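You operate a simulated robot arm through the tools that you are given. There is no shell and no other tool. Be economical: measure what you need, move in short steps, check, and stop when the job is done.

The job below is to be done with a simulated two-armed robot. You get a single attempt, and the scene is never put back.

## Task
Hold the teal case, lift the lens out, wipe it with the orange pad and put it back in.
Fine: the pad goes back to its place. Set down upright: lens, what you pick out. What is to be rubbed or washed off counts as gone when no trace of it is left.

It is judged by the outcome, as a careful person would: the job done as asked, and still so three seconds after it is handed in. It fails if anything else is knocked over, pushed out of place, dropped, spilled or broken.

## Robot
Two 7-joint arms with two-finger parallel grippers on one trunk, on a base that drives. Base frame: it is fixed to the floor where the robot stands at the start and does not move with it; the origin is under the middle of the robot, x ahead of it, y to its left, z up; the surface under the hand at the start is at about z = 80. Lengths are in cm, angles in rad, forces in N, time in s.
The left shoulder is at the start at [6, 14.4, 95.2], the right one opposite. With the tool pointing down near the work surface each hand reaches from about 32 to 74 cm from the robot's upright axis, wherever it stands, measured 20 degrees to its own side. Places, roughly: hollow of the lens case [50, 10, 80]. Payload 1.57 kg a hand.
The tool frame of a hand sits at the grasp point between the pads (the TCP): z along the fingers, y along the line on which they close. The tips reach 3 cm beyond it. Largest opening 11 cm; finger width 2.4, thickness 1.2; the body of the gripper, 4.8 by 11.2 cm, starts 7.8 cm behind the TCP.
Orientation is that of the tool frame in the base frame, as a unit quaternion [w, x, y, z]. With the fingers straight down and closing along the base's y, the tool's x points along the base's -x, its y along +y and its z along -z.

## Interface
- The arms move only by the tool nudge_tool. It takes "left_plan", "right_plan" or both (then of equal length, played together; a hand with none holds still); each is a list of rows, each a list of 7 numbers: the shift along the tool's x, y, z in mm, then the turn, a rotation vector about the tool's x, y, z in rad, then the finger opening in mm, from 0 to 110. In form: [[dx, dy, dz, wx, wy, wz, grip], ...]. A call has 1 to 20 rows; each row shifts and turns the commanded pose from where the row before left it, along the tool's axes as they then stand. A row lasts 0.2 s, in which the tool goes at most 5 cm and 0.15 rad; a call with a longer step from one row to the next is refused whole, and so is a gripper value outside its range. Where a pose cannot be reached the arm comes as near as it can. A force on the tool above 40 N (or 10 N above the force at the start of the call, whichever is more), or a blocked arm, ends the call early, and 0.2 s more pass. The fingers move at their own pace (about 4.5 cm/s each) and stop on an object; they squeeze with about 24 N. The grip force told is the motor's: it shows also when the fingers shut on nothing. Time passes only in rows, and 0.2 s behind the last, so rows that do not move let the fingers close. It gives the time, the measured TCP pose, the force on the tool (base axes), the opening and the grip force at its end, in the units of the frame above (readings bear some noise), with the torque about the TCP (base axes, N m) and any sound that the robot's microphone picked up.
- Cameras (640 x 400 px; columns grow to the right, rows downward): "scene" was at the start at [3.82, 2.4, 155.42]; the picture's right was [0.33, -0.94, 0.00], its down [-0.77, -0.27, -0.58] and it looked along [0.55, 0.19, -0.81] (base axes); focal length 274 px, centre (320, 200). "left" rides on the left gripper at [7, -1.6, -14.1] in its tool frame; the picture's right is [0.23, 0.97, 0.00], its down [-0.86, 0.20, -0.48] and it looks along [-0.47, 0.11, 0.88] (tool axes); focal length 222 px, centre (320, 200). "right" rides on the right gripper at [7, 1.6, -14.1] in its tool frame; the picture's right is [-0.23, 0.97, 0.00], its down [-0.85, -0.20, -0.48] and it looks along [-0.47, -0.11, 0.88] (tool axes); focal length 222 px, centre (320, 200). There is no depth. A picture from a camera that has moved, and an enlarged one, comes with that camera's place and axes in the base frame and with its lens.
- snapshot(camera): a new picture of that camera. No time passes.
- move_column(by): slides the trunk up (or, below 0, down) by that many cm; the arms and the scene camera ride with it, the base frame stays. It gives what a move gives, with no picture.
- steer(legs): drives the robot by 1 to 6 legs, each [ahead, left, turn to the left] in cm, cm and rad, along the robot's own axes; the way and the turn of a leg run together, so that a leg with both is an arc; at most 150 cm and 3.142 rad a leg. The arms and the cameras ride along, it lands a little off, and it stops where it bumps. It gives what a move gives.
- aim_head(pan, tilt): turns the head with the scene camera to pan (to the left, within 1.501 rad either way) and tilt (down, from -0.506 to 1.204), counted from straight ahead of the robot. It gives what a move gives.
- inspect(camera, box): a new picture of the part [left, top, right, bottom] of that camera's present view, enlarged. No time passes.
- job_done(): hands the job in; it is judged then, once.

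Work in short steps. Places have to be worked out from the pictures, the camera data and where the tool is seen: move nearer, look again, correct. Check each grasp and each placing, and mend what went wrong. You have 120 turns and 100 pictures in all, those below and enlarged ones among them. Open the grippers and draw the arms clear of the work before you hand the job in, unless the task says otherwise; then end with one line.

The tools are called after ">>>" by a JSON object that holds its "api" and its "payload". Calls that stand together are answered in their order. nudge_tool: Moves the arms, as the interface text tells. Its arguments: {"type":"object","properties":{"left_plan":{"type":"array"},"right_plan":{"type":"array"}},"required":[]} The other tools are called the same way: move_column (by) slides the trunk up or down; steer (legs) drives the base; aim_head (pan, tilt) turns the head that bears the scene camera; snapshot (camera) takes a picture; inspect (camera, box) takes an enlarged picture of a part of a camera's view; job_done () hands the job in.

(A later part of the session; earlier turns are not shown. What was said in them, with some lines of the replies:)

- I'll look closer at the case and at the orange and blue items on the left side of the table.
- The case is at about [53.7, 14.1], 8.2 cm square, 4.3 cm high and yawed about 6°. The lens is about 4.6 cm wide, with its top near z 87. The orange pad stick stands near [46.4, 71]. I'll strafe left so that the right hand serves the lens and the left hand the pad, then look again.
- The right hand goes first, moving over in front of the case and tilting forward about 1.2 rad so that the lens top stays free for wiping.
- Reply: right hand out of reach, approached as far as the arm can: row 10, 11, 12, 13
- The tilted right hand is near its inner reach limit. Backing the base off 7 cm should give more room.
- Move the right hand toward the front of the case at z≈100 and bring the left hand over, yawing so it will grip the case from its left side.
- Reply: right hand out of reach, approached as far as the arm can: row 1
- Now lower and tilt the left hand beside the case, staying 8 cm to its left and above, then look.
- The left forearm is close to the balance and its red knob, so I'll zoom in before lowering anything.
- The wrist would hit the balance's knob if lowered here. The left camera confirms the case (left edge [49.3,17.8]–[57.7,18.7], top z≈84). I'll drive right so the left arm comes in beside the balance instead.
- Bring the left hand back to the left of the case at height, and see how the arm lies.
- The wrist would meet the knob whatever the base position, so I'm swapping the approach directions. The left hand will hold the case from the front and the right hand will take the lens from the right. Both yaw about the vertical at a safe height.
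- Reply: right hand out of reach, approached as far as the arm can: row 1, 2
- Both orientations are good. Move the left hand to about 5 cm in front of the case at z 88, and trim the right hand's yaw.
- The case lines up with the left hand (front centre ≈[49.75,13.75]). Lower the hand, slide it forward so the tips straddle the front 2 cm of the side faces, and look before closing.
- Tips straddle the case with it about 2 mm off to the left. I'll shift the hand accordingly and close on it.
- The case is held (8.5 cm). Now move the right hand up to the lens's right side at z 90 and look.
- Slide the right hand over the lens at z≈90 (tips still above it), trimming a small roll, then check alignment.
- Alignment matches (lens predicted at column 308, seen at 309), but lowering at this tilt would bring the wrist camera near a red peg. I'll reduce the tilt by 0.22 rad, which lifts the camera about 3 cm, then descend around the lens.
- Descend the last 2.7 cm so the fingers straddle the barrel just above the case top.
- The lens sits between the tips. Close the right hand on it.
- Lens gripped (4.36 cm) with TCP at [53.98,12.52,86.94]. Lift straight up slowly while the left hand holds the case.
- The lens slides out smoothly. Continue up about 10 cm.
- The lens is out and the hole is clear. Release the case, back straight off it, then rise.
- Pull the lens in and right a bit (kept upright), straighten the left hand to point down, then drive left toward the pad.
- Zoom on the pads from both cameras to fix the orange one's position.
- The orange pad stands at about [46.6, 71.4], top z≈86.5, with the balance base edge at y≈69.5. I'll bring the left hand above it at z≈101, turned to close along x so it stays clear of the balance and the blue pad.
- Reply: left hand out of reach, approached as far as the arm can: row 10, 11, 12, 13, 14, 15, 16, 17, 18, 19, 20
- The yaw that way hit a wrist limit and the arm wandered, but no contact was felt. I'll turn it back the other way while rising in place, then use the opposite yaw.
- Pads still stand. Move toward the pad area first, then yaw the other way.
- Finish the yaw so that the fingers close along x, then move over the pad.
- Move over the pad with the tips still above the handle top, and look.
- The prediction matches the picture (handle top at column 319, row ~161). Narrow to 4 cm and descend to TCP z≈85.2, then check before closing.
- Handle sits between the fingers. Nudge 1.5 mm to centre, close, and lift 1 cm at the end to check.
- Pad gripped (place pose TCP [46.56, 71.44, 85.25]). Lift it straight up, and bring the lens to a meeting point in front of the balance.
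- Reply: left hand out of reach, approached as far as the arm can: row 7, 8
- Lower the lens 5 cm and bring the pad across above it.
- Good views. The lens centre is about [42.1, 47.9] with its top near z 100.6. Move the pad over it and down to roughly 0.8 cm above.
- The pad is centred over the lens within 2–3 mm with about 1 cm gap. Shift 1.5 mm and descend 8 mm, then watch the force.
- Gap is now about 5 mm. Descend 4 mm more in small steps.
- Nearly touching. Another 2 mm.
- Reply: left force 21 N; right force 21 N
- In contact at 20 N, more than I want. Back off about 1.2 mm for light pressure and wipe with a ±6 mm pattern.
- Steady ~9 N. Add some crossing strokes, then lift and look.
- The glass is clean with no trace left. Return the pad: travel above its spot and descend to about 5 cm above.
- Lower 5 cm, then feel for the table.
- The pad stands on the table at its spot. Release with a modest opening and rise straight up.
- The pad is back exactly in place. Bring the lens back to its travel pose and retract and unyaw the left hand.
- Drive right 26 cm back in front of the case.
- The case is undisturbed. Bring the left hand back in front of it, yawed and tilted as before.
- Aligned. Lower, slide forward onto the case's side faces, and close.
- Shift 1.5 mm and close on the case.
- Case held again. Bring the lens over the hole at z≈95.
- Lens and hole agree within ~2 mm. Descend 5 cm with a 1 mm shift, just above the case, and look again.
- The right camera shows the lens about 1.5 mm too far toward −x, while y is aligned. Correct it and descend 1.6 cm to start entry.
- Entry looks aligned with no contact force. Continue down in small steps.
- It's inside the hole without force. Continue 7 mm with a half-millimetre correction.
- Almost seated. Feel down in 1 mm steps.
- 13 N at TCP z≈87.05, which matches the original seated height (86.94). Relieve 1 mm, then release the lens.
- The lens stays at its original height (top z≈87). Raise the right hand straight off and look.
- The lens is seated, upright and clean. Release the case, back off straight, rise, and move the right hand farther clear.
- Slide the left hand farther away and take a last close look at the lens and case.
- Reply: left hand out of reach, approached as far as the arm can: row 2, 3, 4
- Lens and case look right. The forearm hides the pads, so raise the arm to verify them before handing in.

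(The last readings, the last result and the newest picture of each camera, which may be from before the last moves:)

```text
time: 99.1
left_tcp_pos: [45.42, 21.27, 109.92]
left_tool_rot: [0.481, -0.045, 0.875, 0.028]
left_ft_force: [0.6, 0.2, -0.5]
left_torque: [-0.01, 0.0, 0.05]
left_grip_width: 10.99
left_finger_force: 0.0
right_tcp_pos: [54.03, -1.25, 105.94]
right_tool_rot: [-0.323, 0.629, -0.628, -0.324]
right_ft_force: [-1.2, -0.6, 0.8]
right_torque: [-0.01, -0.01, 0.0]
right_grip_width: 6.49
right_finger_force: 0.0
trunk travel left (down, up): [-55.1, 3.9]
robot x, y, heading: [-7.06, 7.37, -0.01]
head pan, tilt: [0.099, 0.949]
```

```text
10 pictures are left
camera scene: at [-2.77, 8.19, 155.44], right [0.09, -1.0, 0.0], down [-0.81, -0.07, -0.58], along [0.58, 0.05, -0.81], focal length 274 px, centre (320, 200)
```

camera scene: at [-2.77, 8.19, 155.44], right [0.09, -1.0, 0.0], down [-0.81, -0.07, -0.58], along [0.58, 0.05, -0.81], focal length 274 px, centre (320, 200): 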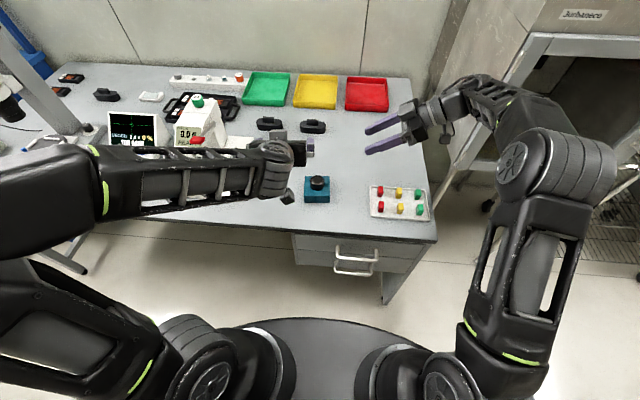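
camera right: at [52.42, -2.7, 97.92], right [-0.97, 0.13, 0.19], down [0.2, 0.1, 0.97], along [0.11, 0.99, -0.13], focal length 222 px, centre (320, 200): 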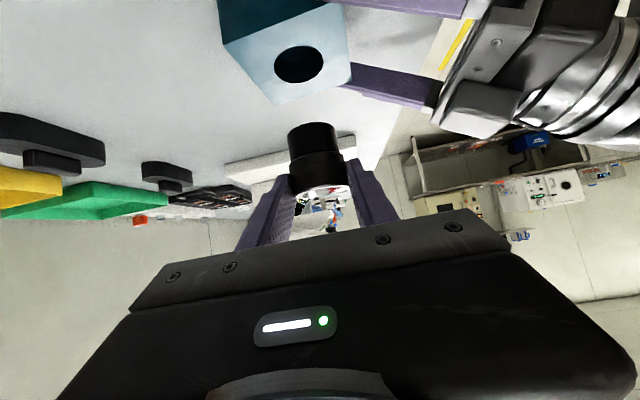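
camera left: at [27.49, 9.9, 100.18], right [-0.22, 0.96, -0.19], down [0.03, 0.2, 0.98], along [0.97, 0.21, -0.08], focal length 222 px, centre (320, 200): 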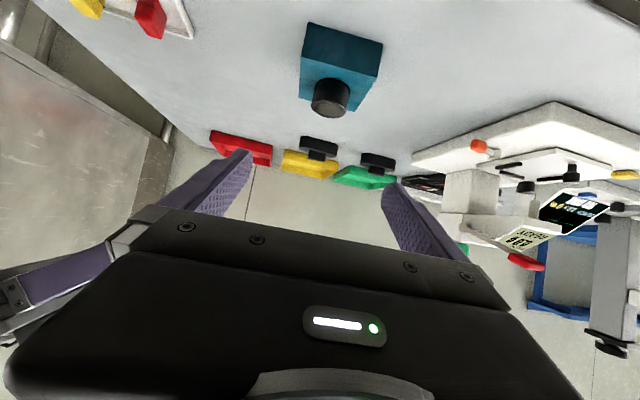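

Straighten the left hand, which earlier left the pads in view, for a final check.

>>> {"api": "nudge_tool", "payload": {"left_plan": [[0, 0, 0, 0, 0.1436, 0, 110], [0, 0, 0, 0, 0.1436, 0, 110], [0, 0, 0, 0, 0.1436, 0, 110], [0, 0, 0, 0, 0.1436, 0, 110], [0, 0, 0, 0, 0.1436, 0, 110], [0, 0, 0, 0, 0.1436, 0, 110], [0, 0, 0, 0, 0.1436, 0, 110], [30, 20, 0, 0, 0, 0, 110], [30, 30, 0, 0, 0, 0, 110], [30, 30, 0, 0, 0, 0, 110]]}}

>>> {"api": "snapshot", "payload": {"camera": "scene"}}

```text
time: 101.3
left_tcp_pos: [35.45, 28.21, 110.22]
left_tool_rot: [0.001, -0.052, 0.999, 0.001]
left_ft_force: [-0.2, 0.5, -0.1]
left_torque: [-0.02, -0.01, -0.01]
left_grip_width: 10.99
left_finger_force: 0.0
right_tcp_pos: [53.92, -1.18, 106.04]
right_tool_rot: [-0.324, 0.629, -0.628, -0.324]
right_ft_force: [-1.0, -0.6, 1.2]
right_torque: [0.0, -0.01, 0.0]
right_grip_width: 6.48
right_finger_force: 0.1
trunk travel left (down, up): [-55.1, 3.9]
robot x, y, heading: [-7.19, 7.45, -0.005]
head pan, tilt: [0.099, 0.949]
```

```text
9 pictures are left
camera scene: at [-2.95, 8.28, 155.44], right [0.09, -1.0, 0.0], down [-0.81, -0.07, -0.58], along [0.58, 0.05, -0.81], focal length 274 px, centre (320, 200)
```

scene: 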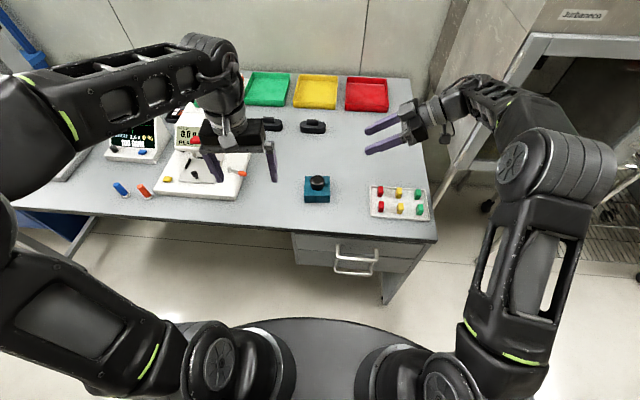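

Both pads stand in place, the lens is back in its case and clean, and both hands are open and clear, so I'm handing in.

>>> {"api": "job_done", "payload": {}}

```text
The job is handed in.
```

The lens is wiped clean and back upright in its teal case, the orange pad stands in its place, and the job is handed in; the case sits about 2 mm from where it started.
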